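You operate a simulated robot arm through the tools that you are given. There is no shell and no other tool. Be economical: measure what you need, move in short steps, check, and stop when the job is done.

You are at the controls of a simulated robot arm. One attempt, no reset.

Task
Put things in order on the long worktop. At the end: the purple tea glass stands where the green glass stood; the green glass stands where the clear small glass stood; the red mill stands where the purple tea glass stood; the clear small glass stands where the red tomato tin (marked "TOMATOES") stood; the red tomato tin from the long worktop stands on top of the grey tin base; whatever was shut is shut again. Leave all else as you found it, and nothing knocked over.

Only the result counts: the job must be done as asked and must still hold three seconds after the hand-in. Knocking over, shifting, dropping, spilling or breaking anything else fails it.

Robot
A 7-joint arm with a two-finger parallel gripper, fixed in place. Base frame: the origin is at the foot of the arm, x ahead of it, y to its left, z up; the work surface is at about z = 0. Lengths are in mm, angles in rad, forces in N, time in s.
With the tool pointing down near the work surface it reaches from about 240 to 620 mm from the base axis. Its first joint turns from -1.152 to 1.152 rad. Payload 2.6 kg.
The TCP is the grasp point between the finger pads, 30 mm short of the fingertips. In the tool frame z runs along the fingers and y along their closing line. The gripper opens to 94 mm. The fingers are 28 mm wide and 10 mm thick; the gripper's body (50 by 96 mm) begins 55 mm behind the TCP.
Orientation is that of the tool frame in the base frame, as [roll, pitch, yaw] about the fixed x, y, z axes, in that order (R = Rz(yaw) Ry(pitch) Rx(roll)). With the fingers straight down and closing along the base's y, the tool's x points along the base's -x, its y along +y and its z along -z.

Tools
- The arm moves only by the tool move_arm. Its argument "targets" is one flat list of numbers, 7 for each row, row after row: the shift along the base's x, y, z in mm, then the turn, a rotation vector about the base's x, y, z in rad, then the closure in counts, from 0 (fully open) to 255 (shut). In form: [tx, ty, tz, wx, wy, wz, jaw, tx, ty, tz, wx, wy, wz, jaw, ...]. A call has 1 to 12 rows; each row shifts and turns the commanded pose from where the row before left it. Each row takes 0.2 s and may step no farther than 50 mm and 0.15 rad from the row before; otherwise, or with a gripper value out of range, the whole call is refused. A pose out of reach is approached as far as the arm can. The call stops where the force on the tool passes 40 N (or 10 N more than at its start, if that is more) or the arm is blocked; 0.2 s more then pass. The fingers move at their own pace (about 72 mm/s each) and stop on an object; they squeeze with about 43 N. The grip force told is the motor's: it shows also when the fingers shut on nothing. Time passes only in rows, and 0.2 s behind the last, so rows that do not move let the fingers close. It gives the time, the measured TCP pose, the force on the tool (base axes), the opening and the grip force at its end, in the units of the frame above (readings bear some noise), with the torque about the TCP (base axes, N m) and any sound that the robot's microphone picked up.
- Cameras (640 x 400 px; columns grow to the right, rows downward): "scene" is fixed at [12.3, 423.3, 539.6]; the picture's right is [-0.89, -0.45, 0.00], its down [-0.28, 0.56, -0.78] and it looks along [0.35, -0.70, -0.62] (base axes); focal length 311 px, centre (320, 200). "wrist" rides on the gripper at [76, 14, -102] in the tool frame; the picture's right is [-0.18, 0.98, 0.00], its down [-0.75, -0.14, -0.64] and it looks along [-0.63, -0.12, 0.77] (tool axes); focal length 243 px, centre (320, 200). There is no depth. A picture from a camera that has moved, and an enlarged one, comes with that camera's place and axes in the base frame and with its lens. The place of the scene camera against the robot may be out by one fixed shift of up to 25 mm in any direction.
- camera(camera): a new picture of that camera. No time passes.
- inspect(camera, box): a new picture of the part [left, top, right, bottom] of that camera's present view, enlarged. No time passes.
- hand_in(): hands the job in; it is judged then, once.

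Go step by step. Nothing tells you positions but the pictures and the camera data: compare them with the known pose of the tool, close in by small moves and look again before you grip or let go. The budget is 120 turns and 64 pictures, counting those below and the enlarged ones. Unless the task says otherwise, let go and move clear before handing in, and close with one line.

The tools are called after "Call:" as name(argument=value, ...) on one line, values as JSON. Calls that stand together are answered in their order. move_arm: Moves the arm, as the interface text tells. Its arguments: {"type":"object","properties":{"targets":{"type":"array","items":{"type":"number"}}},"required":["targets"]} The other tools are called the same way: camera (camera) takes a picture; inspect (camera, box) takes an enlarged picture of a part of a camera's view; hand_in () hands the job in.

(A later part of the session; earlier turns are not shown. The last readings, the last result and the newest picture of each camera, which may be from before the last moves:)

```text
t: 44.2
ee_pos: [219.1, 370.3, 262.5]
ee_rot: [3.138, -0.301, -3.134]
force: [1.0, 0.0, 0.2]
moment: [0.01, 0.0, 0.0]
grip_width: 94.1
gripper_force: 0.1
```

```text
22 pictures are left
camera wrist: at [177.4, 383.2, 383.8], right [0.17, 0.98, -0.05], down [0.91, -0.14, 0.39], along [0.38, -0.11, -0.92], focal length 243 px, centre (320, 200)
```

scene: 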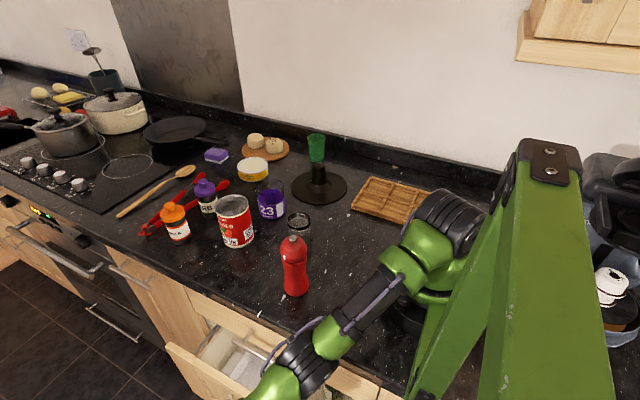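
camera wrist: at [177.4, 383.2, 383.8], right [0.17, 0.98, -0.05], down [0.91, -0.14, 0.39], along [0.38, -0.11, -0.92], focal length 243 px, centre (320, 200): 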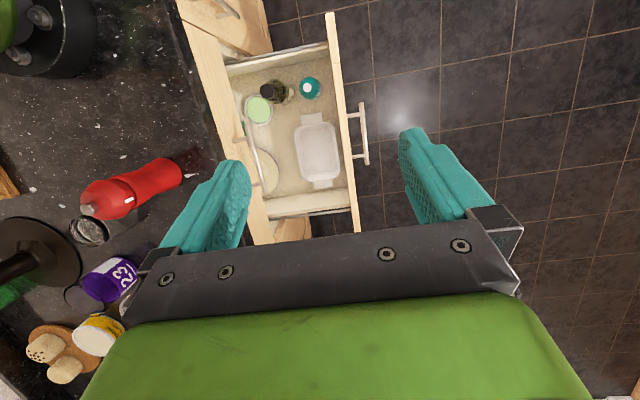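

I'll zoom on the round item next to the bottles.

Call:
inspect(camera="wrist", box=[220, 50, 360, 220])

```text
2.35 times, centred on (290, 135) of wrist
camera zoom: at [177.4, 383.2, 383.8], right [0.17, 0.98, -0.05], down [0.91, -0.14, 0.39], along [0.38, -0.11, -0.92], focal length 571 px, centre (391, 353)
```

zoom: 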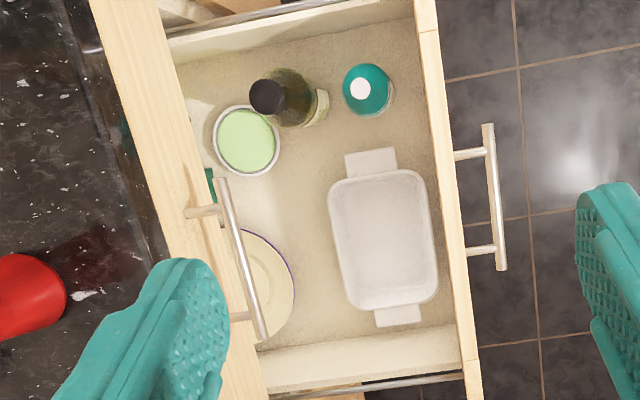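

Call:
inspect(camera="scene", box=[270, 350, 360, 400])

```text
7.11 times, centred on (315, 375) of scene
camera zoom: at [12.3, 423.3, 539.6], right [-0.89, -0.45, 0.0], down [-0.28, 0.56, -0.78], along [0.35, -0.7, -0.62], focal length 2210 px, centre (356, -1044)
```

zoom: 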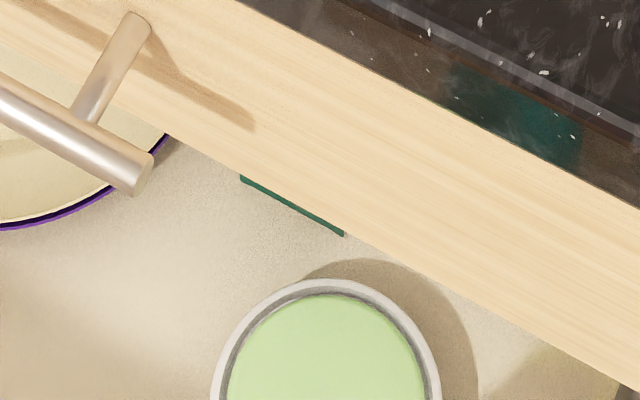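

The round one could be a tin with a grey rim. I'll untilt, turn the camera toward the drawer and descend for an oblique look at its side.

Call:
move_arm(targets=[0, 5, 0, 0, -0.1, 0, 0, 0, 5, 0, 0, -0.1, 0, 0, 0, 5, 0, 0, -0.1, 0, 0, 0, 5, -10, 0, 0, -0.14, 0, 0, 5, -20, 0, 0, -0.14, 0, 0, 5, -30, 0, 0, -0.14, 0, 0, 0, -30, 0, 0, -0.14, 0, 0, 0, -30, 0, 0, -0.14, 0, 0, 0, -30, 0, 0, -0.14, 0, 0, 0, -30, 0, 0, -0.14, 0, 0, 0, -30, 0, 0, -0.14, 0, 0, 0, -30, 0, 0, -0.14, 0])

Call:
move_arm(targets=[-4, 0, -30, 0, 0, -0.14, 0, -4, 0, -30, 0, 0, -0.14, 0, 0, 0, -20, 0, 0, 0, 0])

Call:
camera(camera="wrist")

```text
t: 46.8
ee_pos: [218.3, 400.0, 21.0]
ee_rot: [-3.142, 0.001, 1.884]
force: [0.3, 0.5, 0.0]
moment: [0.0, 0.01, -0.04]
grip_width: 94.0
gripper_force: 0.1
```

```text
t: 47.6
ee_pos: [212.0, 399.6, -59.6]
ee_rot: [-3.139, 0.003, 1.606]
force: [0.5, 0.6, -0.1]
moment: [0.04, 0.0, 0.0]
grip_width: 94.0
gripper_force: 0.2
```

```text
19 pictures are left
camera wrist: at [224.2, 476.9, 43.8], right [0.99, -0.15, 0.0], down [-0.11, -0.76, 0.64], along [-0.1, -0.64, -0.76], focal length 243 px, centre (320, 200)
```

wrist: 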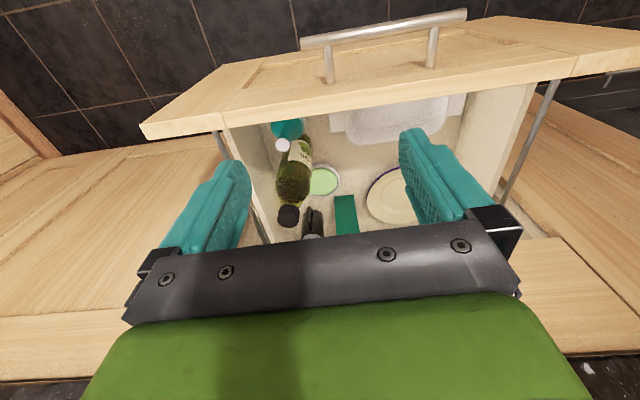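

There's also a green box and something dark behind; one zoom there.

Call:
inspect(camera="wrist", box=[250, 110, 410, 245])

```text
2.96 times, centred on (330, 178) of wrist
camera zoom: at [224.2, 476.9, 43.8], right [0.99, -0.15, 0.0], down [-0.11, -0.76, 0.64], along [-0.1, -0.64, -0.76], focal length 719 px, centre (290, 267)
```

zoom: 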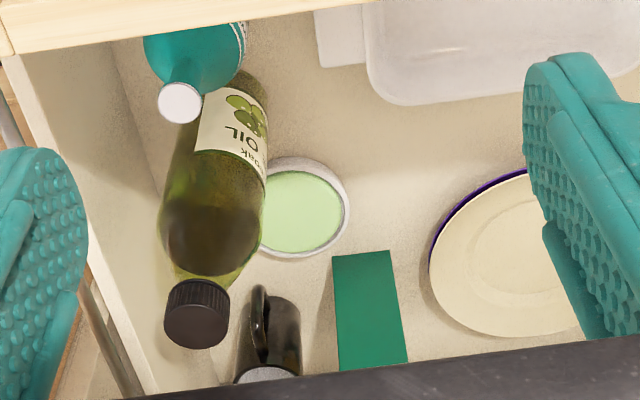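

The round thing is a low white dish with a green inside. I'll tilt the camera more level to see the rear of drawer 2, which the gripper hides now.

Call:
move_arm(targets=[10, -5, 0, -0.13, 0, 0, 0, 10, -5, 0, -0.13, 0, 0, 0, 10, -5, 0, -0.13, 0, 0, 0])

Call:
camera(camera="wrist")

```text
t: 48.4
ee_pos: [242.0, 385.4, -59.4]
ee_rot: [-3.126, 0.396, 1.611]
force: [-0.6, -0.2, 0.8]
moment: [0.0, 0.0, -0.01]
grip_width: 94.2
gripper_force: 0.1
```

```text
17 pictures are left
camera wrist: at [254.2, 494.7, 6.7], right [0.99, -0.14, 0.06], down [-0.11, -0.45, 0.88], along [-0.09, -0.88, -0.46], focal length 243 px, centre (320, 200)
```

wrist: 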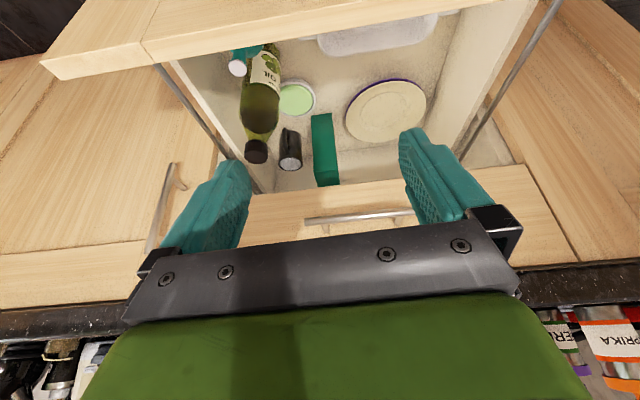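

Drawer 2 holds no grey tin base, only crockery, bottles, a mug and a box. So the dark stand on the worktop, with its flat-topped post, must be it; I'll first shut both drawers again, starting by turning the tool back.

Call:
move_arm(targets=[5, 10, 15, 0.13, 0, 0, 0, 5, 10, 15, 0.13, 0, 0, 0, 5, 10, 15, 0.13, 0, 0.14, 0, 5, 10, 0, 0, 0, 0.14, 0, 5, 10, 0, 0, 0, 0.14, 0, 5, 10, 0, 0, 0, 0.14, 0, 3, 10, 0, 0, 0, 0.14, 0, 0, 10, 0, 0, 0, 0.14, 0, 0, 10, 0, 0, 0, 0.14, 0, 0, 10, 0, 0, 0, 0.14, 0, 0, 10, 0, 0, 0, 0.14, 0, 0, 10, 0, 0, 0, 0.14, 0])

Call:
move_arm(targets=[0, 12, -20, 0, 0, 0.13, 0, 0, 0, -30, 0, 0, 0, 0, 0, 0, -45, 0, 0, 0, 0, 0, 0, -40, 0, 0, 0, 0, 0, 0, -40, 0, 0, 0, 0, 0, 0, -10, 0, 0, 0, 0])

Call:
camera(camera="wrist")

```text
refused: row 3 steps farther than a row can; nothing moved
```

```text
t: 49.3
ee_pos: [244.0, 401.2, -160.1]
ee_rot: [-3.137, 0.39, 1.732]
force: [1.3, 1.3, 3.9]
moment: [0.03, 0.16, -0.14]
grip_width: 93.2
gripper_force: 0.1
stopped in row 4: the force on the tool passed its limit at 86 N (the readings are from after the stop); the commanded pose is now the measured one
```

```text
16 pictures are left
camera wrist: at [242.5, 510.8, -93.2], right [1.0, -0.01, 0.07], down [-0.06, -0.47, 0.88], along [0.02, -0.88, -0.47], focal length 243 px, centre (320, 200)
```

wrist: 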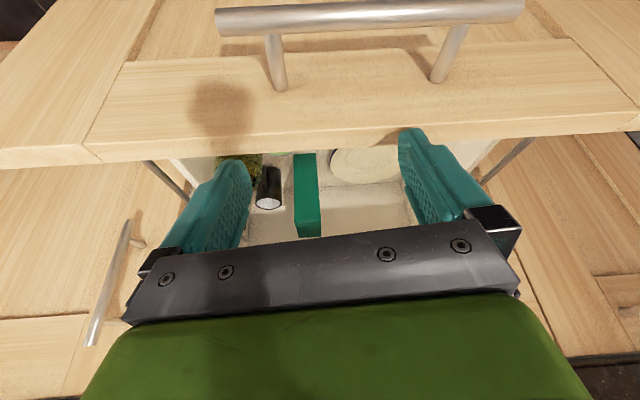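

A refused first call let the second run on its own and the fingers touched the drawer front's top edge; nothing looks disturbed. I'll raise straight up and untilt, one call at a time.

Call:
move_arm(targets=[0, 0, 30, 0, 0, 0, 0, 0, 0, 40, 0, 0, 0, 0, 0, 0, 40, 0, 0, 0, 0, 5, 5, 20, 0.13, 0, 0, 0, 5, 5, 10, 0.13, 0, 0, 0, 5, 5, 0, 0.13, 0, 0, 0, 5, 10, 0, 0, 0, 0.14, 0, 5, 10, 0, 0, 0, 0.14, 0, 5, 10, 0, 0, 0, 0.14, 0, 0, 10, 0, 0, 0, 0.14, 0, 0, 10, 0, 0, 0, 0.14, 0, 0, 10, 0, 0, 0, 0.14, 0])

```text
t: 51.9
ee_pos: [275.7, 475.0, -21.9]
ee_rot: [3.087, 0.005, 2.562]
force: [-0.5, -0.8, -0.4]
moment: [-0.02, 0.02, -0.04]
grip_width: 94.2
gripper_force: 0.0
```

Call:
move_arm(targets=[0, 12, 0, 0, 0, 0.145, 0, 0, 12, 0, 0, 0, 0.145, 0, 0, 12, 0, 0, 0, 0.145, 0, 0, 8, 0, 0, 0, 0.145, 0])

```text
t: 52.9
ee_pos: [273.4, 520.3, -21.1]
ee_rot: [3.086, 0.002, -3.141]
force: [-0.5, 0.0, -0.6]
moment: [0.01, -0.01, 0.01]
grip_width: 93.9
gripper_force: 0.2
```

Call:
move_arm(targets=[2, 0, -30, -0.055, 0, 0, 0, 0, 0, -45, 0, 0, 0, 0, 0, 0, -45, 0, 0, 0, 0, 0, 0, -40, 0, 0, 0, 0, 0, 0, -22, 0, 0, 0, 0])

Call:
camera(camera="wrist")

```text
t: 54.1
ee_pos: [271.6, 515.8, -200.6]
ee_rot: [3.141, 0.002, 3.14]
force: [-0.1, 0.6, 0.3]
moment: [-0.02, 0.0, 0.02]
grip_width: 93.9
gripper_force: 0.1
out of reach, approached as far as the arm can: row 5
```

```text
15 pictures are left
camera wrist: at [194.7, 530.2, -97.8], right [0.19, 0.98, 0.0], down [0.75, -0.14, 0.65], along [0.63, -0.12, -0.76], focal length 243 px, centre (320, 200)
```

wrist: 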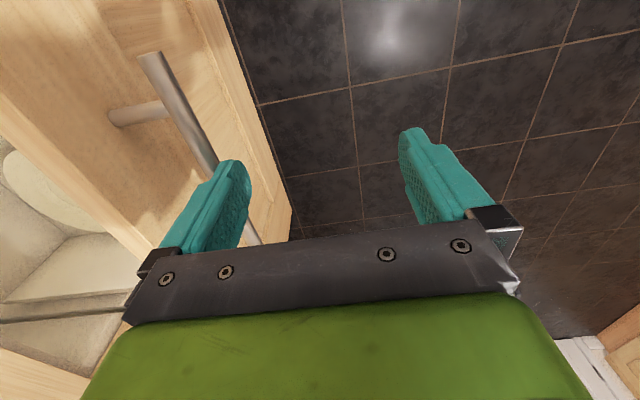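

The finger is outside the bar at the right depth. Pushing drawer 2 shut.

Call:
move_arm(targets=[0, -12, 0, 0, 0, 0, 0, 0, -18, 0, 0, 0, 0, 0, 0, -20, 0, 0, 0, 0, 0, 0, -20, 0, 0, 0, 0, 0, 0, -20, 0, 0, 0, 0, 0, 0, -20, 0, 0, 0, 0, 0, 0, -20, 0, 0, 0, 0, 0, 0, -20, 0, 0, 0, 0, 0, 0, -20, 0, 0, 0, 0, 0, 0, -20, 0, 0, 0, 0, 0, 0, -20, 0, 0, 0, 0, 0])

```text
t: 56.5
ee_pos: [353.0, 426.9, -264.6]
ee_rot: [-3.141, 0.003, 3.139]
force: [-0.1, -0.7, -0.1]
moment: [-0.01, -0.02, -0.01]
grip_width: 94.2
gripper_force: 0.1
out of reach, approached as far as the arm can: row 1, 2, 3, 4, 5, 6, 7, 8, 9, 10, 11
```

The arm hit a joint limit and drifted to an odd place. I'll look before moving.

Call:
camera(camera="wrist")

```text
14 pictures are left
camera wrist: at [277.1, 440.9, -162.1], right [0.19, 0.98, 0.0], down [0.75, -0.14, 0.65], along [0.63, -0.12, -0.76], focal length 243 px, centre (320, 200)
```

wrist: 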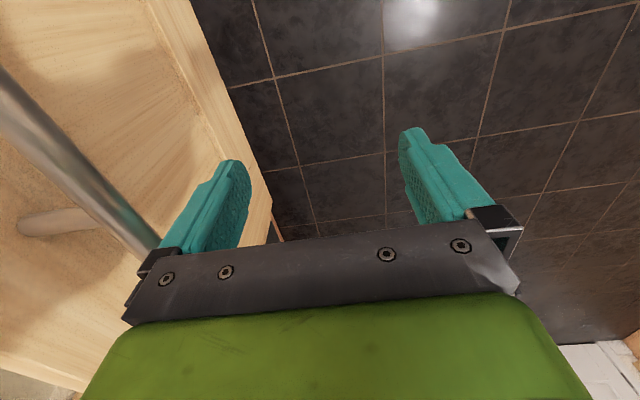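

The bar is just inside the finger and the drawer about half shut. I'll lift gently and see where the arm goes.

Call:
move_arm(targets=[0, 0, 20, 0, 0, 0, 0])

```text
t: 56.9
ee_pos: [357.3, 433.7, -247.5]
ee_rot: [-3.141, 0.006, 3.14]
force: [0.6, -0.3, 0.3]
moment: [-0.01, -0.01, 0.04]
grip_width: 94.2
gripper_force: 0.0
out of reach, approached as far as the arm can: row 1
```

Call:
move_arm(targets=[0, 0, 40, 0, 0, 0, 0, 0, 0, 40, 0, 0, 0, 0, 0, 0, 40, 0, 0, 0, 0])

```text
t: 57.7
ee_pos: [382.7, 464.0, -140.7]
ee_rot: [-3.14, 0.005, 3.14]
force: [-0.2, 0.9, 0.2]
moment: [-0.01, -0.01, 0.03]
grip_width: 94.0
gripper_force: 0.2
out of reach, approached as far as the arm can: row 1, 2, 3
```

The arm is stretched out near full reach and slides along that limit. I'll pull inward and up to bend the elbow again.

Call:
move_arm(targets=[-15, -18, 40, 0, 0, 0, 0, -15, -18, 40, 0, 0, 0, 0, -15, -18, 40, 0, 0, 0, 0])

```text
t: 58.5
ee_pos: [390.7, 479.5, -34.4]
ee_rot: [-3.14, 0.003, 3.139]
force: [-0.2, -0.4, -0.3]
moment: [0.0, -0.01, 0.0]
grip_width: 94.4
gripper_force: 0.0
out of reach, approached as far as the arm can: row 1, 2, 3
```

Call:
move_arm(targets=[-10, -12, 20, 0.108, -0.088, 0, 0, -10, -12, 20, 0.108, -0.088, 0, 0, -10, -12, 20, 0.108, -0.088, 0, 0])

Call:
camera(camera="scene")

```text
t: 59.3
ee_pos: [446.5, 543.7, 20.9]
ee_rot: [2.808, 0.264, 3.094]
force: [-1.3, -0.3, -0.5]
moment: [0.04, -0.01, -0.03]
grip_width: 94.0
gripper_force: 0.1
out of reach, approached as far as the arm can: row 1, 2, 3
```

```text
13 pictures are left
```

scene: 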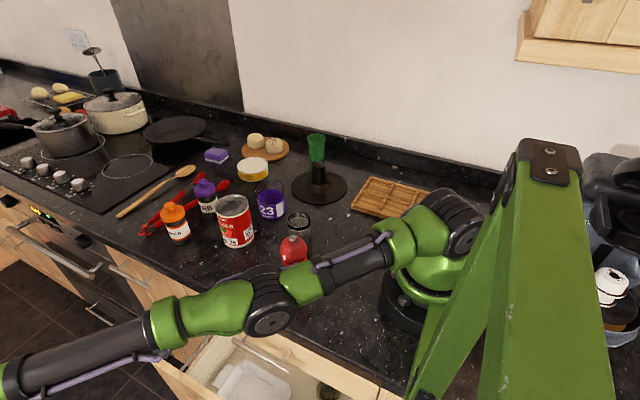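

The arm is straight at the elbow; objects are untouched. I'll raise it well clear first.

Call:
move_arm(targets=[0, 0, 45, 0, 0, 0, 0, 0, 0, 45, 0, 0, 0, 0, 0, 0, 45, 0, 0, 0, 0, 0, 0, 45, 0, 0, 0, 0])

```text
t: 60.3
ee_pos: [423.8, 533.5, 196.3]
ee_rot: [2.809, 0.263, 3.095]
force: [-0.3, 0.5, 0.5]
moment: [0.0, 0.01, 0.03]
grip_width: 94.1
gripper_force: 0.0
out of reach, approached as far as the arm can: row 2, 3, 4
```

Call:
move_arm(targets=[-20, -25, 0, 0, 0, 0, 0, -20, -25, 0, 0, 0, 0, 0, -20, -25, 0, 0, 0, 0, 0, -20, -25, 0, 0, 0, 0, 0])

```text
t: 61.3
ee_pos: [414.8, 523.7, 234.8]
ee_rot: [2.809, 0.261, 3.093]
force: [-0.3, 0.8, 0.7]
moment: [-0.01, 0.01, 0.01]
grip_width: 94.1
gripper_force: 0.0
out of reach, approached as far as the arm can: row 1, 2, 3, 4
```

Call:
move_arm(targets=[-10, -12, 10, -0.108, 0.088, 0, 0, -10, -12, 10, -0.108, 0.088, 0, 0, -10, -12, 10, -0.108, 0.088, 0, 0])

```text
t: 62.1
ee_pos: [327.5, 475.3, 248.7]
ee_rot: [-3.141, 0.003, 3.14]
force: [0.2, -0.4, 1.2]
moment: [-0.03, 0.01, 0.01]
grip_width: 93.8
gripper_force: 0.0
out of reach, approached as far as the arm can: row 1, 2, 3
```

Call:
move_arm(targets=[-20, -30, -30, 0, 0, 0, 0, -10, -30, -30, 0, 0, 0, 0])

```text
t: 62.7
ee_pos: [297.7, 416.4, 191.1]
ee_rot: [3.137, 0.007, 3.14]
force: [0.6, -0.3, 0.5]
moment: [-0.01, -0.03, 0.0]
grip_width: 94.0
gripper_force: 0.1
```

The elbow is bent again and under control. I'll go down in front of drawer 2's bar (now at about y 364), keeping well within reach.

Call:
move_arm(targets=[-12, 13, -40, 0, 0, 0, 0, -10, 13, -44, 0, 0, 0, 0, 0, 0, -45, 0, 0, 0, 0, 0, 0, -45, 0, 0, 0, 0, 0, 0, -45, 0, 0, 0, 0, 0, 0, -45, 0, 0, 0, 0, 0, 0, -45, 0, 0, 0, 0, 0, 0, -45, 0, 0, 0, 0, 0, 0, -38, 0, 0, 0, 0])

Call:
camera(camera="wrist")

```text
t: 64.7
ee_pos: [276.7, 442.1, -202.7]
ee_rot: [3.141, 0.005, 3.14]
force: [-0.1, 0.1, 0.3]
moment: [0.03, -0.01, -0.02]
grip_width: 93.8
gripper_force: 0.0
```

```text
12 pictures are left
camera wrist: at [200.1, 456.0, -100.0], right [0.19, 0.98, 0.0], down [0.75, -0.14, 0.65], along [0.64, -0.12, -0.76], focal length 243 px, centre (320, 200)
```

wrist: 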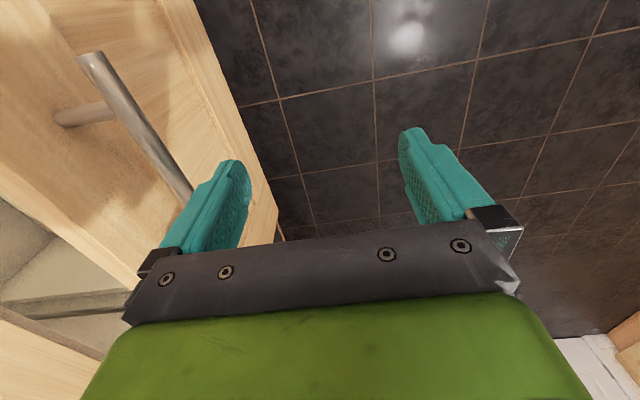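

Well placed outside the bar. Pushing drawer 2 shut.

Call:
move_arm(targets=[0, -14, 0, 0, 0, 0, 0, 0, -18, 0, 0, 0, 0, 0, 0, -18, 0, 0, 0, 0, 0, 0, -18, 0, 0, 0, 0, 0, 0, -18, 0, 0, 0, 0, 0, 0, -18, 0, 0, 0, 0, 0, 0, -18, 0, 0, 0, 0, 0, 0, -18, 0, 0, 0, 0, 0, 0, -12, 0, 0, 0, 0, 0, 0, -8, 0, 0, 0, 0, 0, 0, -5, 0, 0, 0, 0, 0])

```text
t: 67.1
ee_pos: [276.1, 275.4, -202.2]
ee_rot: [3.139, 0.005, 3.14]
force: [-0.4, 0.4, 1.1]
moment: [-0.01, 0.0, 0.02]
grip_width: 94.2
gripper_force: 0.1
```

Call:
move_arm(targets=[0, -4, 0, 0, 0, 0, 0, 0, -3, 0, 0, 0, 0, 0, 0, -3, 0, 0, 0, 0, 0, 0, -3, 0, 0, 0, 0, 0, 0, -2, 0, 0, 0, 0, 0])

```text
t: 68.3
ee_pos: [276.3, 263.1, -202.0]
ee_rot: [3.137, 0.005, -3.141]
force: [-2.2, 11.0, -2.2]
moment: [0.41, 0.09, 0.03]
grip_width: 88.3
gripper_force: 0.1
```

Drawer 2 pushes back at 11 N, so it is shut. I'll back off, rise to drawer 1's bar and press that shut too.

Call:
move_arm(targets=[0, 6, 0, 0, 0, 0, 0, 0, 24, 0, 0, 0, 0, 0, 0, 0, 40, 0, 0, 0, 0, 0, 0, 40, 0, 0, 0, 0, 0, 0, 32, 0, 0, 0, 0, 0, -12, 0, 0, 0, 0, 0, 0, -8, 0, 0, 0, 0, 0, 0, -4, 0, 0, 0, 0, 0, 0, -3, 0, 0, 0, 0, 0, 0, -3, 0, 0, 0, 0, 0])

```text
t: 70.5
ee_pos: [275.3, 263.0, -90.0]
ee_rot: [3.138, 0.005, -3.141]
force: [-3.6, 9.2, -2.0]
moment: [0.4, 0.12, -0.03]
grip_width: 88.4
gripper_force: 0.1
```

Both drawers are pressed shut. I'll withdraw, rise, and go to a spot above the tomato tin (about x 446, y 26, height 100).

Call:
move_arm(targets=[0, 5, 0, 0, 0, 0, 0, 0, 25, 0, 0, 0, 0, 0, 0, 0, 45, 0, 0, 0, 0, 0, 0, 45, 0, 0, 0, 0, 0, 0, 45, 0, 0, 0, 0, 0, 0, 45, 0, 0, 0, 0, 0, 0, 45, 0, 0, 0, 0, 0, 0, 45, 0, 0, 0, 0, 0, 0, 45, 0, 0, 0, 0, 10, -45, 10, 0, 0, 0, 0, 10, -45, 0, 0, 0, 0, 0, 10, -45, 0, 0, 0, 0, 0])

Call:
move_arm(targets=[30, -35, 0, 0, 0, 0, 0, 35, -33, 0, 0, 0, 0, 0, 35, -30, 0, 0, 0, 0, 0, 0, -20, 0, 0, 0, 0, 0])

Call:
camera(camera="wrist")

Call:
inspect(camera="scene", box=[130, 220, 390, 400])

```text
t: 73.1
ee_pos: [306.2, 155.1, 235.4]
ee_rot: [-3.141, 0.007, 3.141]
force: [0.4, -0.7, 0.0]
moment: [-0.01, -0.01, 0.02]
grip_width: 93.9
gripper_force: 0.1
```

```text
t: 74.1
ee_pos: [405.4, 37.7, 235.3]
ee_rot: [3.141, 0.006, 3.138]
force: [-0.2, -0.8, -0.1]
moment: [0.0, -0.02, -0.02]
grip_width: 94.2
gripper_force: 0.0
```

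```text
11 pictures are left
camera wrist: at [329.8, 51.7, 337.9], right [0.19, 0.98, 0.0], down [0.75, -0.14, 0.65], along [0.63, -0.12, -0.76], focal length 243 px, centre (320, 200)
```

wrist: 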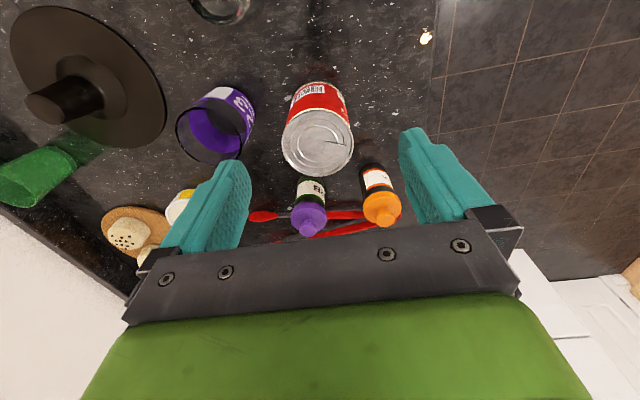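

```text
2.22 times, centred on (260, 310) of scene
camera zoom: at [12.4, 423.3, 539.6], right [-0.89, -0.45, 0.0], down [-0.28, 0.56, -0.78], along [0.35, -0.7, -0.62], focal length 691 px, centre (453, -44)
```

zoom: 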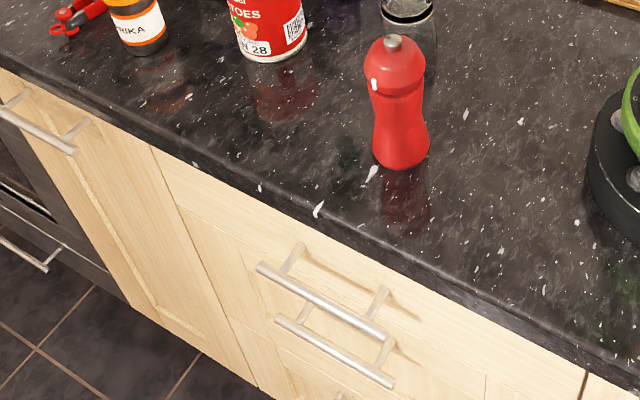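

Both drawers are flush and shut. The tin measures at (446, 27). Before lifting it I'll measure the post of the dark stand from close above.

Call:
move_arm(targets=[-10, -45, 0, 0, 0, 0, 0, -10, -45, 0, 0, 0, 0, 0, -10, -45, 0, 0, 0, 0, 0, -10, -45, 0, 0, 0, 0, 0, -10, -45, 0, 0, 0, 0, 0, -10, -40, 0, 0, 0, 0, 0, -10, -20, -15, 0, 0, 0, 0])

Call:
camera(camera="wrist")

```text
t: 75.7
ee_pos: [336.0, -247.4, 220.1]
ee_rot: [3.141, 0.004, 3.139]
force: [0.5, 0.4, 0.7]
moment: [0.03, 0.02, 0.04]
grip_width: 94.0
gripper_force: 0.1
```

```text
9 pictures are left
camera wrist: at [260.1, -233.4, 323.5], right [0.19, 0.98, 0.0], down [0.75, -0.14, 0.65], along [0.63, -0.12, -0.76], focal length 243 px, centre (320, 200)
```

wrist: 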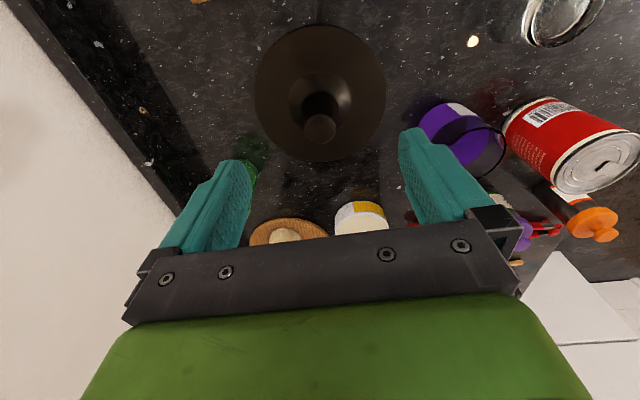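

The disc is centred at (368, -254) and its post top is at about (367, -255), z 72, some 33 mm across. Now I'll go back over the tin and descend to grip it.

Call:
move_arm(targets=[10, 30, 15, 0, 0, 0, 0, 16, 40, 0, 0, 0, 0, 0, 16, 40, 0, 0, 0, 0, 0, 16, 40, 0, 0, 0, 0, 0, 16, 40, 0, 0, 0, 0, 0, 16, 40, 0, 0, 0, 0, 0, 15, 40, 0, 0, 0, 0, 0, 5, 4, -25, 0, 0, 0, 0, 0, 0, -40, 0, 0, 0, 0, 0, 0, -40, 0, 0, 0, 0])

Call:
camera(camera="wrist")

```text
t: 77.9
ee_pos: [446.8, 27.7, 129.4]
ee_rot: [3.14, 0.005, 3.14]
force: [-0.6, -0.6, -0.4]
moment: [0.02, 0.01, 0.01]
grip_width: 93.9
gripper_force: 0.0
```

```text
8 pictures are left
camera wrist: at [370.1, 41.9, 232.7], right [0.19, 0.98, 0.0], down [0.75, -0.14, 0.65], along [0.64, -0.12, -0.76], focal length 243 px, centre (320, 200)
```

wrist: 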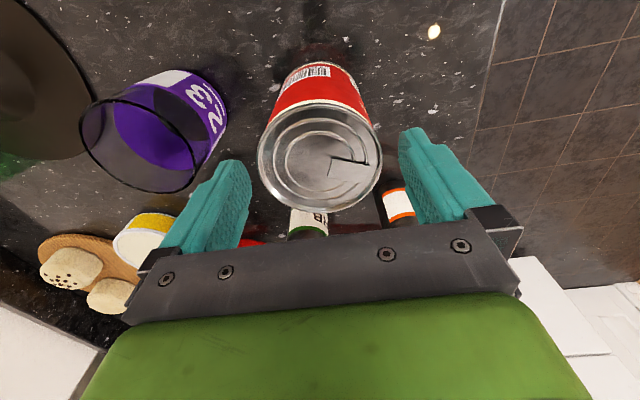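

The tin is centred between the fingers. Descending to z 60 and gripping.

Call:
move_arm(targets=[0, 0, -30, 0, 0, 0, 0, 0, 0, -25, 0, 0, 0, 0, 0, 0, -14, 0, 0, 0, 0, 0, 0, 0, 0, 0, 0, 120, 0, 0, 0, 0, 0, 0, 200, 0, 0, 0, 0, 0, 0, 200])

```text
t: 79.3
ee_pos: [447.2, 27.7, 60.6]
ee_rot: [3.141, 0.006, 3.14]
force: [1.3, -1.3, -0.3]
moment: [0.03, -0.07, -0.06]
grip_width: 75.2
gripper_force: 43.1
```

Tin gripped at 75 mm. Lifting and carrying it above the post.

Call:
move_arm(targets=[0, 0, 30, 0, 0, 0, 200, 0, 0, 45, 0, 0, 0, 200, 0, 0, 45, 0, 0, 0, 200, -10, -35, 0, 0, 0, 0, 200, -12, -42, 0, 0, 0, 0, 200, -12, -42, 0, 0, 0, 0, 200, -12, -42, 0, 0, 0, 0, 200, -12, -42, 0, 0, 0, 0, 200, -12, -42, 0, 0, 0, 0, 200, -10, -37.7, 0, 0, 0, 0, 200, 0, 0, 0, 0, 0, 0, 200])

Call:
inspect(camera="scene", box=[240, 60, 400, 220])

```text
t: 81.7
ee_pos: [366.1, -255.4, 181.6]
ee_rot: [-3.14, 0.005, 3.141]
force: [0.2, -0.2, 0.4]
moment: [0.0, -0.01, 0.01]
grip_width: 20.4
gripper_force: 0.0
```

```text
2.50 times, centred on (320, 140) of scene
camera zoom: at [12.4, 423.3, 539.6], right [-0.89, -0.45, 0.0], down [-0.28, 0.56, -0.78], along [0.35, -0.7, -0.62], focal length 777 px, centre (320, 350)
```

zoom: 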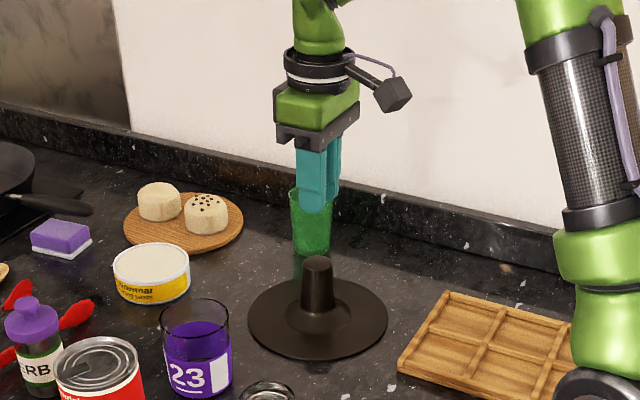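

The tin slipped out of the grip during the lift and still stands upright. I'll return above it, check where it is, and then grip harder and lift slowly.

Call:
move_arm(targets=[10, 35, 0, 0, 0, 0, 100, 12, 42, 0, 0, 0, 0, 0, 12, 42, 0, 0, 0, 0, 0, 12, 42, 0, 0, 0, 0, 0, 12, 42, 0, 0, 0, 0, 0, 12, 42, 0, 0, 0, 0, 0, 10, 38, 0, 0, 0, 0, 0, 0, 0, -25, 0, 0, 0, 0, 0, 0, -25, 0, 0, 0, 0])

Call:
camera(camera="wrist")

```text
t: 83.7
ee_pos: [445.3, 28.7, 129.7]
ee_rot: [-3.14, 0.005, 3.139]
force: [0.2, 0.2, -0.2]
moment: [-0.03, -0.02, 0.0]
grip_width: 93.8
gripper_force: 0.1
```

```text
6 pictures are left
camera wrist: at [370.2, 42.5, 233.4], right [0.19, 0.98, 0.0], down [0.75, -0.14, 0.65], along [0.63, -0.12, -0.76], focal length 243 px, centre (320, 200)
```

wrist: 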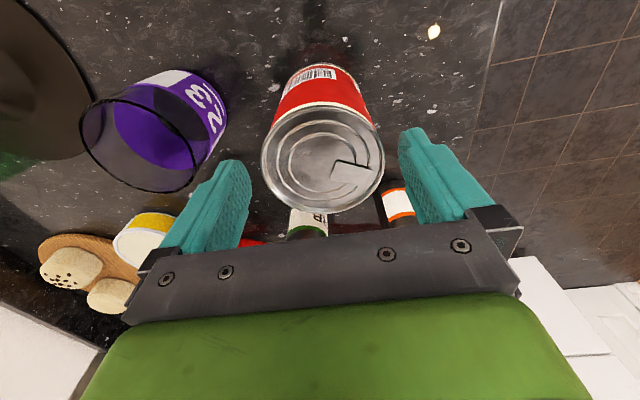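

The tin is essentially where it was. I'll grip at full closure and lift in small slow steps, checking the grip.

Call:
move_arm(targets=[2, 0, -30, 0, 0, 0, 0, 0, 0, -25, 0, 0, 0, 0, 0, 0, -19, 0, 0, 0, 0, 0, 0, 0, 0, 0, 0, 255, 0, 0, 0, 0, 0, 0, 255, 0, 0, 0, 0, 0, 0, 255, 0, 0, 2, 0, 0, 0, 255, 0, 0, 4, 0, 0, 0, 255, 0, 0, 6, 0, 0, 0, 255, 0, 0, 8, 0, 0, 0, 255])

```text
t: 85.9
ee_pos: [447.5, 27.8, 76.1]
ee_rot: [-3.141, 0.005, 3.141]
force: [0.3, 0.3, -4.8]
moment: [0.0, 0.02, -0.03]
grip_width: 74.9
gripper_force: 43.0
```

The tin is lifted now (about 0.5 kg). Continuing up gently.

Call:
move_arm(targets=[0, 0, 10, 0, 0, 0, 255, 0, 0, 12, 0, 0, 0, 255, 0, 0, 15, 0, 0, 0, 255, 0, 0, 18, 0, 0, 0, 255, 0, 0, 18, 0, 0, 0, 255, 0, 0, 18, 0, 0, 0, 255, 0, 0, 12, 0, 0, 0, 255])

```text
t: 87.5
ee_pos: [448.0, 28.2, 180.4]
ee_rot: [3.142, 0.004, 3.141]
force: [-0.2, 0.4, -4.4]
moment: [0.01, 0.0, -0.02]
grip_width: 74.9
gripper_force: 43.0
```

Holding well. Carrying it over to the post in smooth steps.

Call:
move_arm(targets=[-4, -13, 0, 0, 0, 0, 255, -7, -25, 0, 0, 0, 0, 255, -7, -25, 0, 0, 0, 0, 255, -7, -25, 0, 0, 0, 0, 255, -7, -25, 0, 0, 0, 0, 255, -7, -25, 0, 0, 0, 0, 255, -7, -25, 0, 0, 0, 0, 255, -7, -25, 0, 0, 0, 0, 255, -7, -25, 0, 0, 0, 0, 255, -7, -25, 0, 0, 0, 0, 255, -7, -25, 0, 0, 0, 0, 255, -7, -20, 0, 0, 0, 0, 255])

Call:
camera(camera="wrist")

```text
t: 90.1
ee_pos: [367.3, -254.8, 180.4]
ee_rot: [-3.141, 0.006, 3.14]
force: [-1.3, -0.2, -5.0]
moment: [0.01, -0.01, -0.01]
grip_width: 74.6
gripper_force: 42.9
```

```text
5 pictures are left
camera wrist: at [291.7, -241.9, 283.2], right [0.19, 0.98, 0.0], down [0.75, -0.14, 0.65], along [0.63, -0.12, -0.76], focal length 243 px, centre (320, 200)
```

wrist: 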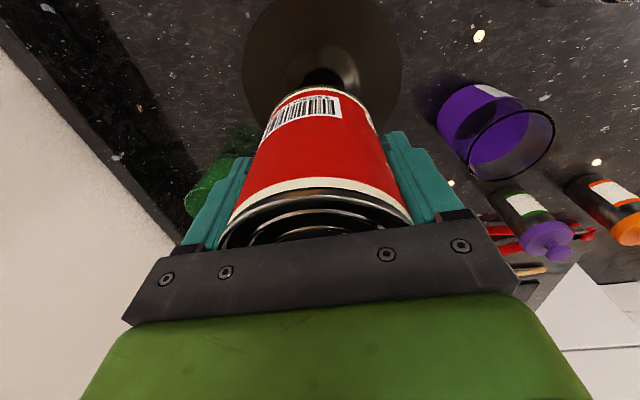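

The tin is well centred over the disc. Lowering slowly toward contact (expected at tool z about 128).

Call:
move_arm(targets=[0, 0, -12, 0, 0, 0, 255, 0, 0, -15, 0, 0, 0, 255, 0, 0, -8, 0, 0, 0, 255, 0, 0, -5, 0, 0, 0, 255, 0, 0, -3, 0, 0, 0, 255, 0, 0, -3, 0, 0, 0, 255])

```text
t: 91.5
ee_pos: [368.6, -256.6, 136.9]
ee_rot: [-3.139, 0.01, 3.138]
force: [-2.2, 2.4, 15.7]
moment: [0.23, 0.13, 0.0]
grip_width: 74.3
gripper_force: 42.8
```

Contact came at tool z about 137, with a moment suggesting the post's centre lies some mm toward -x,+y. I'll lift slightly, shift (-4, +5) and touch again.

Call:
move_arm(targets=[0, 0, 6, 0, 0, 0, 255, -5.3, 6.8, 0, 0, 0, 0, 255, 0, 0, 0, 0, 0, 0, 255, 0, 0, -3, 0, 0, 0, 255, 0, 0, -2, 0, 0, 0, 255, 0, 0, -1, 0, 0, 0, 255, 0, 0, 0, 0, 0, 0, 255])

```text
t: 93.1
ee_pos: [362.5, -247.4, 135.6]
ee_rot: [-3.141, 0.009, 3.139]
force: [-5.9, 5.7, 27.3]
moment: [0.26, 0.13, -0.07]
grip_width: 74.3
gripper_force: 43.0
```

Correcting for the side force, the pressure centre works out near (368, -251) on both touches. I'll lift, move there and touch lightly.

Call:
move_arm(targets=[0, 0, 5, 0, 0, 0, 255, 6, -3.2, 0, 0, 0, 0, 255, 0, 0, 0, 0, 0, 0, 255, 0, 0, -2, 0, 0, 0, 255, 0, 0, -1, 0, 0, 0, 255, 0, 0, -1, 0, 0, 0, 255, 0, 0, 0, 0, 0, 0, 255])

```text
t: 94.7
ee_pos: [368.0, -251.2, 135.7]
ee_rot: [-3.141, 0.005, 3.138]
force: [-4.0, 2.9, 13.0]
moment: [0.11, 0.08, -0.02]
grip_width: 74.1
gripper_force: 43.2
```

Within a few mm of centre. I'll ease the load and open the fingers gradually, staying in place.

Call:
move_arm(targets=[1, -0.5, 0.7, 0, 0, 0, 255, 0, 0, 0, 0, 0, 0, 60, 0, 0, 0, 0, 0, 0, 45, 0, 0, 0, 0, 0, 0, 30, 0, 0, 0, 0, 0, 0, 0, 0, 0, 0, 0, 0, 0, 0])

Call:
inspect(camera="scene", box=[220, 80, 360, 240])

```text
t: 96.1
ee_pos: [368.0, -251.3, 136.5]
ee_rot: [-3.141, 0.006, 3.138]
force: [-0.3, 0.3, 0.0]
moment: [0.0, 0.0, -0.03]
grip_width: 94.2
gripper_force: 0.0
```

```text
2.50 times, centred on (290, 160) of scene
camera zoom: at [12.3, 423.3, 539.6], right [-0.89, -0.45, 0.0], down [-0.28, 0.56, -0.78], along [0.35, -0.7, -0.62], focal length 777 px, centre (395, 300)
```

zoom: 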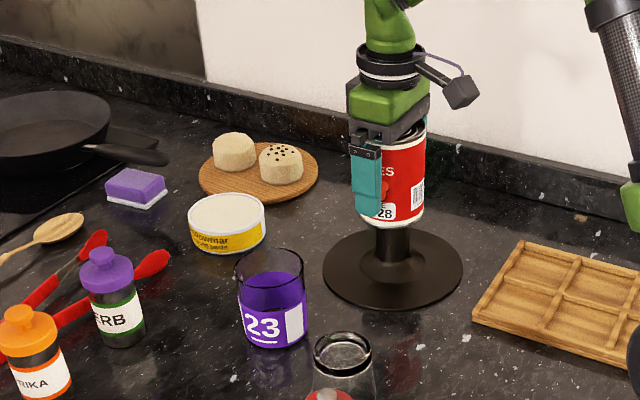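

The tin stands free and well centred on the post. Next is the clear glass (about 307, -34): I'll rise straight up, move over it and take one look.

Call:
move_arm(targets=[0, 0, 20, 0, 0, 0, 0, 0, 0, 40, 0, 0, 0, 0, 0, 0, 45, 0, 0, 0, 0, -10, 40, 0, 0, 0, 0, 0, -10, 40, 0, 0, 0, 0, 0, -10, 40, 0, 0, 0, 0, 0, -15, 40, 0, 0, 0, 0, 0, -15, 37, -20, 0, 0, 0, 0, -5, 20, -40, 0, 0, 0, 0, 0, 0, -40, 0, 0, 0, 0])

Call:
camera(camera="wrist")

```text
t: 98.3
ee_pos: [303.0, -34.0, 139.4]
ee_rot: [-3.142, 0.005, 3.138]
force: [0.5, -0.6, -0.5]
moment: [-0.01, 0.0, 0.01]
grip_width: 94.1
gripper_force: 0.0
```

```text
3 pictures are left
camera wrist: at [227.4, -20.7, 242.9], right [0.19, 0.98, 0.0], down [0.75, -0.14, 0.65], along [0.64, -0.12, -0.76], focal length 243 px, centre (320, 200)
```

wrist: 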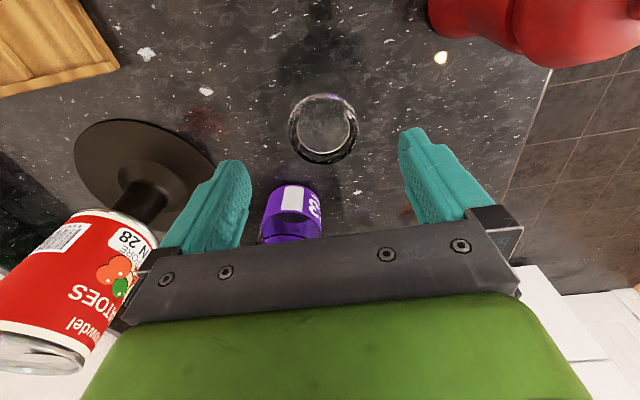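

The clear glass is centred at about (309, -34), 56 mm wide. Descending to z 38, gripping and lifting slowly.

Call:
move_arm(targets=[6, 0, -30, 0, 0, 0, 0, 0, 0, -40, 0, 0, 0, 0, 0, 0, -20, 0, 0, 0, 0, 0, 0, -11, 0, 0, 0, 0, 0, 0, 0, 0, 0, 0, 150, 0, 0, 0, 0, 0, 0, 255, 0, 0, 0, 0, 0, 0, 255, 0, 0, 2, 0, 0, 0, 255, 0, 0, 4, 0, 0, 0, 255, 0, 0, 7, 0, 0, 0, 255])

```text
t: 100.5
ee_pos: [309.8, -34.5, 52.7]
ee_rot: [-3.141, 0.003, 3.14]
force: [-0.1, -0.4, -1.3]
moment: [-0.01, 0.0, 0.01]
grip_width: 61.8
gripper_force: 43.0
```

Clear glass held. Carrying it to where the tin stood (447, 28).

Call:
move_arm(targets=[0, 0, 15, 0, 0, 0, 255, 0, 0, 25, 0, 0, 0, 255, 0, 0, 25, 0, 0, 0, 255, 12, 4, 10, 0, 0, 0, 255, 25, 12, 0, 0, 0, 0, 255, 25, 12, 0, 0, 0, 0, 255, 25, 12, 0, 0, 0, 0, 255, 25, 12, 0, 0, 0, 0, 255, 18, 8, 0, 0, 0, 0, 255, 6, 2, -20, 0, 0, 0, 255, 0, 0, -25, 0, 0, 0, 255, 0, 0, -20, 0, 0, 0, 255])

```text
t: 103.1
ee_pos: [445.7, 26.6, 63.0]
ee_rot: [3.141, 0.006, 3.138]
force: [0.2, 0.2, -1.8]
moment: [-0.02, 0.02, 0.02]
grip_width: 61.7
gripper_force: 42.9
```

Call:
move_arm(targets=[0, 1, -10, 0, 0, 0, 255, 0, 0, -7, 0, 0, 0, 255, 0, 0, -4, 0, 0, 0, 255, 0, 0, -1.5, 0, 0, 0, 255, 0, 0, -1, 0, 0, 0, 255, 0, 0, 0, 0, 0, 0, 255])

```text
t: 104.5
ee_pos: [446.0, 28.3, 39.5]
ee_rot: [-3.141, 0.005, 3.137]
force: [-2.1, 0.4, 6.1]
moment: [-0.21, 0.12, -0.06]
grip_width: 61.6
gripper_force: 42.8
```

The glass touches down. Releasing, rising high and going toward the green glass, keeping above the stacked tin.

Call:
move_arm(targets=[0, 0, 0.5, 0, 0, 0, 80, 0, 0, 0, 0, 0, 0, 0, 0, 0, 0, 0, 0, 0, 0, 0, 0, 20, 0, 0, 0, 0, 0, 0, 45, 0, 0, 0, 0, 0, 0, 50, 0, 0, 0, 0, 0, 0, 50, 0, 0, 0, 0, 0, 0, 45, 0, 0, 0, 0, 0, -45, 0, 0, 0, 0, 0, -4, -45, 0, 0, 0, 0, 0, -5, -45, 0, 0, 0, 0, 0, -5, -45, 0, 0, 0, 0, 0])

Call:
move_arm(targets=[-5, -45, 0, 0, 0, 0, 0, -5, -45, 0, 0, 0, 0, 0, -5, -45, 0, 0, 0, 0, 0, -5, -45, 0, 0, 0, 0, 0, 0, -10, -20, 0, 0, 0, 0])

Call:
camera(camera="wrist")

```text
t: 107.1
ee_pos: [432.1, -152.4, 249.6]
ee_rot: [-3.14, 0.004, 3.14]
force: [-0.4, 0.0, -0.6]
moment: [0.03, 0.0, -0.01]
grip_width: 94.3
gripper_force: 0.1
```

```text
t: 108.3
ee_pos: [413.5, -343.7, 229.3]
ee_rot: [3.14, 0.006, 3.138]
force: [0.4, -0.7, -0.1]
moment: [-0.04, 0.03, 0.0]
grip_width: 93.9
gripper_force: 0.1
```

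```text
2 pictures are left
camera wrist: at [336.0, -329.3, 332.6], right [0.19, 0.98, 0.0], down [0.75, -0.14, 0.65], along [0.63, -0.12, -0.76], focal length 243 px, centre (320, 200)
```

wrist: 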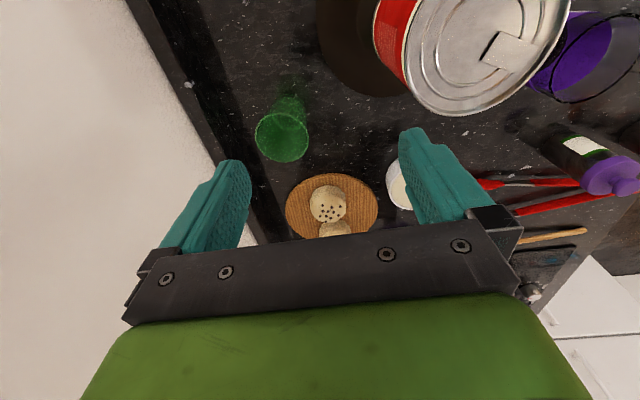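

The green glass is at about (443, -390), some 80 mm tall. I'll narrow the jaws slightly to stay off the wall and descend to z 45.

Call:
move_arm(targets=[15, -23, 0, 0, 0, 0, 30, 15, -23, -10, 0, 0, 0, 30, 0, 0, -45, 0, 0, 0, 30, 0, 0, -45, 0, 0, 0, 30, 0, 0, -40, 0, 0, 0, 30, 0, 0, -25, 0, 0, 0, 30, 0, 0, -19, 0, 0, 0, 30])

```text
t: 109.9
ee_pos: [441.9, -388.4, 45.7]
ee_rot: [-3.141, 0.005, 3.137]
force: [-0.4, -0.6, -0.2]
moment: [0.01, -0.01, -0.01]
grip_width: 82.9
gripper_force: 0.1
```

Call:
move_arm(targets=[1, -1, 0, 0, 0, 0, 100, 0, 0, 0, 0, 0, 0, 255, 0, 0, 0, 0, 0, 0, 255, 0, 0, 2, 0, 0, 0, 255, 0, 0, 4, 0, 0, 0, 255, 0, 0, 7, 0, 0, 0, 255])

```text
t: 111.3
ee_pos: [443.0, -389.3, 58.7]
ee_rot: [3.141, 0.004, 3.139]
force: [0.0, -0.1, -1.7]
moment: [-0.01, 0.05, 0.01]
grip_width: 62.3
gripper_force: 43.4
```

Green glass held (62 mm). Lifting it high, above the tin's top.

Call:
move_arm(targets=[0, 0, 12, 0, 0, 0, 255, 0, 0, 20, 0, 0, 0, 255, 0, 0, 22, 0, 0, 0, 255, 0, 0, 22, 0, 0, 0, 255, 0, 0, 22, 0, 0, 0, 255, 0, 0, 22, 0, 0, 0, 255, 0, 0, 22, 0, 0, 0, 255, 0, 0, 22, 0, 0, 0, 255, 0, 0, 22, 0, 0, 0, 255, 0, 0, 15, 0, 0, 0, 255])

```text
t: 113.5
ee_pos: [442.9, -369.1, 253.8]
ee_rot: [-3.141, 0.003, 3.141]
force: [0.0, 0.2, -1.1]
moment: [0.01, 0.04, 0.02]
grip_width: 62.1
gripper_force: 42.5
out of reach, approached as far as the arm can: row 9, 10
```

At height the arm reached its limit and drifted inward a little, harmlessly. I'll move inward along x≈445, past the tin, then toward the clear glass's old spot.

Call:
move_arm(targets=[2, 15, -3, 0, 0, 0, 255, 2, 22, -2, 0, 0, 0, 255, 3, 25, 0, 0, 0, 0, 255, 0, 28, 0, 0, 0, 0, 255, 0, 28, 0, 0, 0, 0, 255, 0, 28, 0, 0, 0, 0, 255, 0, 28, 0, 0, 0, 0, 255, 0, 28, 0, 0, 0, 0, 255, -10, 25, 0, 0, 0, 0, 255, -20, 20, 0, 0, 0, 0, 255, -25, 20, 0, 0, 0, 0, 255, -25, 20, 0, 0, 0, 0, 255])

```text
t: 116.1
ee_pos: [520.4, -162.5, 315.7]
ee_rot: [-3.141, 0.004, 3.141]
force: [0.3, -0.2, -1.0]
moment: [0.01, 0.0, 0.01]
grip_width: 62.0
gripper_force: 43.5
out of reach, approached as far as the arm can: row 1, 2, 3, 4, 5, 6, 7, 8, 9, 10, 11, 12
```

The arm is sliding along its stretch limit again. As before, inward-and-down should free it; the space beneath is clear.

Call:
move_arm(targets=[-25, 8, -28, 0, 0, 0, 255, -25, 8, -28, 0, 0, 0, 255])

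```text
t: 116.7
ee_pos: [523.0, -165.7, 308.3]
ee_rot: [-3.141, 0.003, -3.141]
force: [-0.1, -0.5, -2.3]
moment: [-0.01, 0.01, 0.01]
grip_width: 62.4
gripper_force: 43.5
out of reach, approached as far as the arm can: row 1, 2
```

Call:
move_arm(targets=[-41, 13, -23, 0, 0, 0, 255])

```text
t: 117.1
ee_pos: [522.4, -163.9, 308.4]
ee_rot: [3.14, 0.003, 3.14]
force: [0.1, -0.3, -1.0]
moment: [-0.04, 0.03, 0.0]
grip_width: 62.1
gripper_force: 43.5
out of reach, approached as far as the arm can: row 1
```

I'll use a small tilt to bring the wrist out of the straight-arm singularity, as worked before.

Call:
move_arm(targets=[-20, 6, -10, -0.042, -0.134, 0, 255, -20, 6, -10, -0.042, -0.134, 0, 255, 0, 0, 0, 0, 0, 0, 255])

```text
t: 117.9
ee_pos: [565.0, -177.7, 338.1]
ee_rot: [-3.056, 0.272, -3.134]
force: [-0.1, -0.2, -1.5]
moment: [0.03, 0.04, 0.0]
grip_width: 61.9
gripper_force: 42.8
out of reach, approached as far as the arm can: row 1, 2
```

Call:
move_arm(targets=[0, 0, -45, 0, 0, 0, 255])

```text
t: 118.3
ee_pos: [579.2, -183.2, 310.4]
ee_rot: [-3.057, 0.271, -3.132]
force: [0.6, 0.1, -1.2]
moment: [-0.02, -0.03, -0.03]
grip_width: 61.9
gripper_force: 43.7
out of reach, approached as far as the arm can: row 1
```

Call:
move_arm(targets=[-15, 5, -10, 0.042, 0.134, 0, 255, -15, 5, -10, 0.042, 0.134, 0, 255, -30, 9, -38, 0, 0, 0, 255, -20, 9, -40, 0, 0, 0, 255])

```text
t: 119.3
ee_pos: [564.8, -141.1, 233.6]
ee_rot: [-3.14, 0.003, 3.14]
force: [0.9, 0.4, -1.6]
moment: [-0.01, 0.01, 0.0]
grip_width: 62.3
gripper_force: 42.7
out of reach, approached as far as the arm can: row 1, 2, 3, 4
```

Call:
move_arm(targets=[-34, 9, -34, 0, 0, 0, 255])

```text
t: 119.7
ee_pos: [570.2, -142.8, 218.5]
ee_rot: [-3.142, 0.003, 3.139]
force: [0.9, -0.5, -1.5]
moment: [0.0, 0.03, -0.02]
grip_width: 62.0
gripper_force: 42.9
out of reach, approached as far as the arm can: row 1
```

Call:
move_arm(targets=[-45, 11, -16, 0, 0, 0, 255, -45, 11, -16, 0, 0, 0, 255, -45, 11, -16, 0, 0, 0, 255])

```text
t: 120.5
ee_pos: [569.8, -142.2, 219.2]
ee_rot: [-3.14, 0.006, 3.14]
force: [-0.6, 0.7, -1.3]
moment: [0.0, 0.0, -0.02]
grip_width: 62.1
gripper_force: 42.9
out of reach, approached as far as the arm can: row 1, 2, 3
```

Pushing outward may bring the elbow through straight to its proper side, after which inward moves should work. Trying that gently at this safe height.

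Call:
move_arm(targets=[20, -5, 8, 0, 0, 0, 255, 20, -5, 8, 0, 0, 0, 255, -20, 5, -20, 0, 0, 0, 255, -34, 9, -30, 0, 0, 0, 255])

```text
t: 121.5
ee_pos: [578.1, -138.7, 197.0]
ee_rot: [-3.14, 0.003, -3.14]
force: [-0.4, -0.8, -0.3]
moment: [0.02, 0.03, 0.01]
grip_width: 62.1
gripper_force: 43.2
out of reach, approached as far as the arm can: row 1, 2, 3, 4
```

Call:
move_arm(targets=[0, 0, 15, 0.033, 0.136, 0, 255, 0, 0, 15, 0.033, 0.136, 0, 255, 0, 0, 15, 0.033, 0.136, 0, 255, -30, 8, -25, 0, 0, 0, 255])

```text
t: 122.5
ee_pos: [515.9, -88.3, 173.2]
ee_rot: [3.094, -0.192, -3.141]
force: [-0.8, 1.0, -1.0]
moment: [0.0, -0.01, 0.03]
grip_width: 62.2
gripper_force: 42.6
out of reach, approached as far as the arm can: row 1, 2, 3
```

Free again. I'll untilt while moving inward.

Call:
move_arm(targets=[-35, 4, 5, -0.024, -0.096, 0, 255, -35, 4, 5, -0.024, -0.096, 0, 255])

```text
t: 123.1
ee_pos: [446.9, -81.1, 181.8]
ee_rot: [3.14, -0.004, 3.138]
force: [0.5, 0.7, -1.2]
moment: [-0.01, 0.01, 0.01]
grip_width: 62.2
gripper_force: 42.8
```

Under control. Carrying the green glass to the clear glass's old spot (311, -34).

Call:
move_arm(targets=[-18, 6, 0, 0, 0, 0, 255, -28, 10, 0, 0, 0, 0, 255, -28, 10, 0, 0, 0, 0, 255, -28, 10, 0, 0, 0, 0, 255, -24, 8, 0, 0, 0, 0, 255, -10, 3, -12, 0, 0, 0, 255, 0, 0, -28, 0, 0, 0, 255, 0, 0, -30, 0, 0, 0, 255, 0, 0, -28, 0, 0, 0, 255, 0, 0, -15, 0, 0, 0, 255, 0, 0, -10, 0, 0, 0, 255])

```text
t: 125.5
ee_pos: [310.0, -34.8, 60.6]
ee_rot: [-3.142, -0.004, 3.14]
force: [0.5, -0.3, -1.3]
moment: [0.01, 0.02, 0.01]
grip_width: 61.9
gripper_force: 42.8
```

Call:
move_arm(targets=[1, 0.5, -7, 0, 0, 0, 255, 0, 0, -4, 0, 0, 0, 255, 0, 0, -2, 0, 0, 0, 255, 0, 0, -1.5, 0, 0, 0, 255, 0, 0, 0, 0, 0, 0, 255])

```text
t: 126.7
ee_pos: [312.0, -33.8, 44.7]
ee_rot: [3.14, -0.002, 3.138]
force: [-4.1, -2.7, 15.1]
moment: [0.13, -0.13, -0.01]
grip_width: 62.0
gripper_force: 42.8
```

Touch-down. Releasing the green glass, rising, and moving over the purple glass (425, -92).

Call:
move_arm(targets=[0, 0, 0.8, 0, 0, 0, 80, 0, 0, 0, 0, 0, 0, 0, 0, 0, 0, 0, 0, 0, 0, 0, 0, 15, 0, 0, 0, 0, 0, 0, 40, 0, 0, 0, 0, 0, 0, 45, 0, 0, 0, 0, 15, -8, 10, 0, 0, 0, 0, 33, -17, 0, 0, 0, 0, 0, 33, -17, 0, 0, 0, 0, 0, 32, -16, 0, 0, 0, 0, 0])

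Call:
camera(camera="wrist")

```text
t: 128.9
ee_pos: [424.9, -92.1, 155.6]
ee_rot: [3.138, -0.005, 3.139]
force: [-1.1, 0.3, -1.1]
moment: [0.04, -0.01, -0.03]
grip_width: 94.1
gripper_force: 0.1
```

```text
1 pictures are left
camera wrist: at [349.2, -78.1, 259.8], right [0.19, 0.98, 0.0], down [0.76, -0.14, 0.64], along [0.63, -0.12, -0.77], focal length 243 px, centre (320, 200)
```

wrist: 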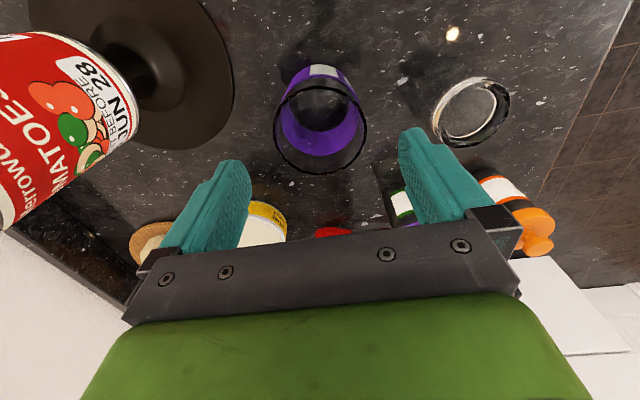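

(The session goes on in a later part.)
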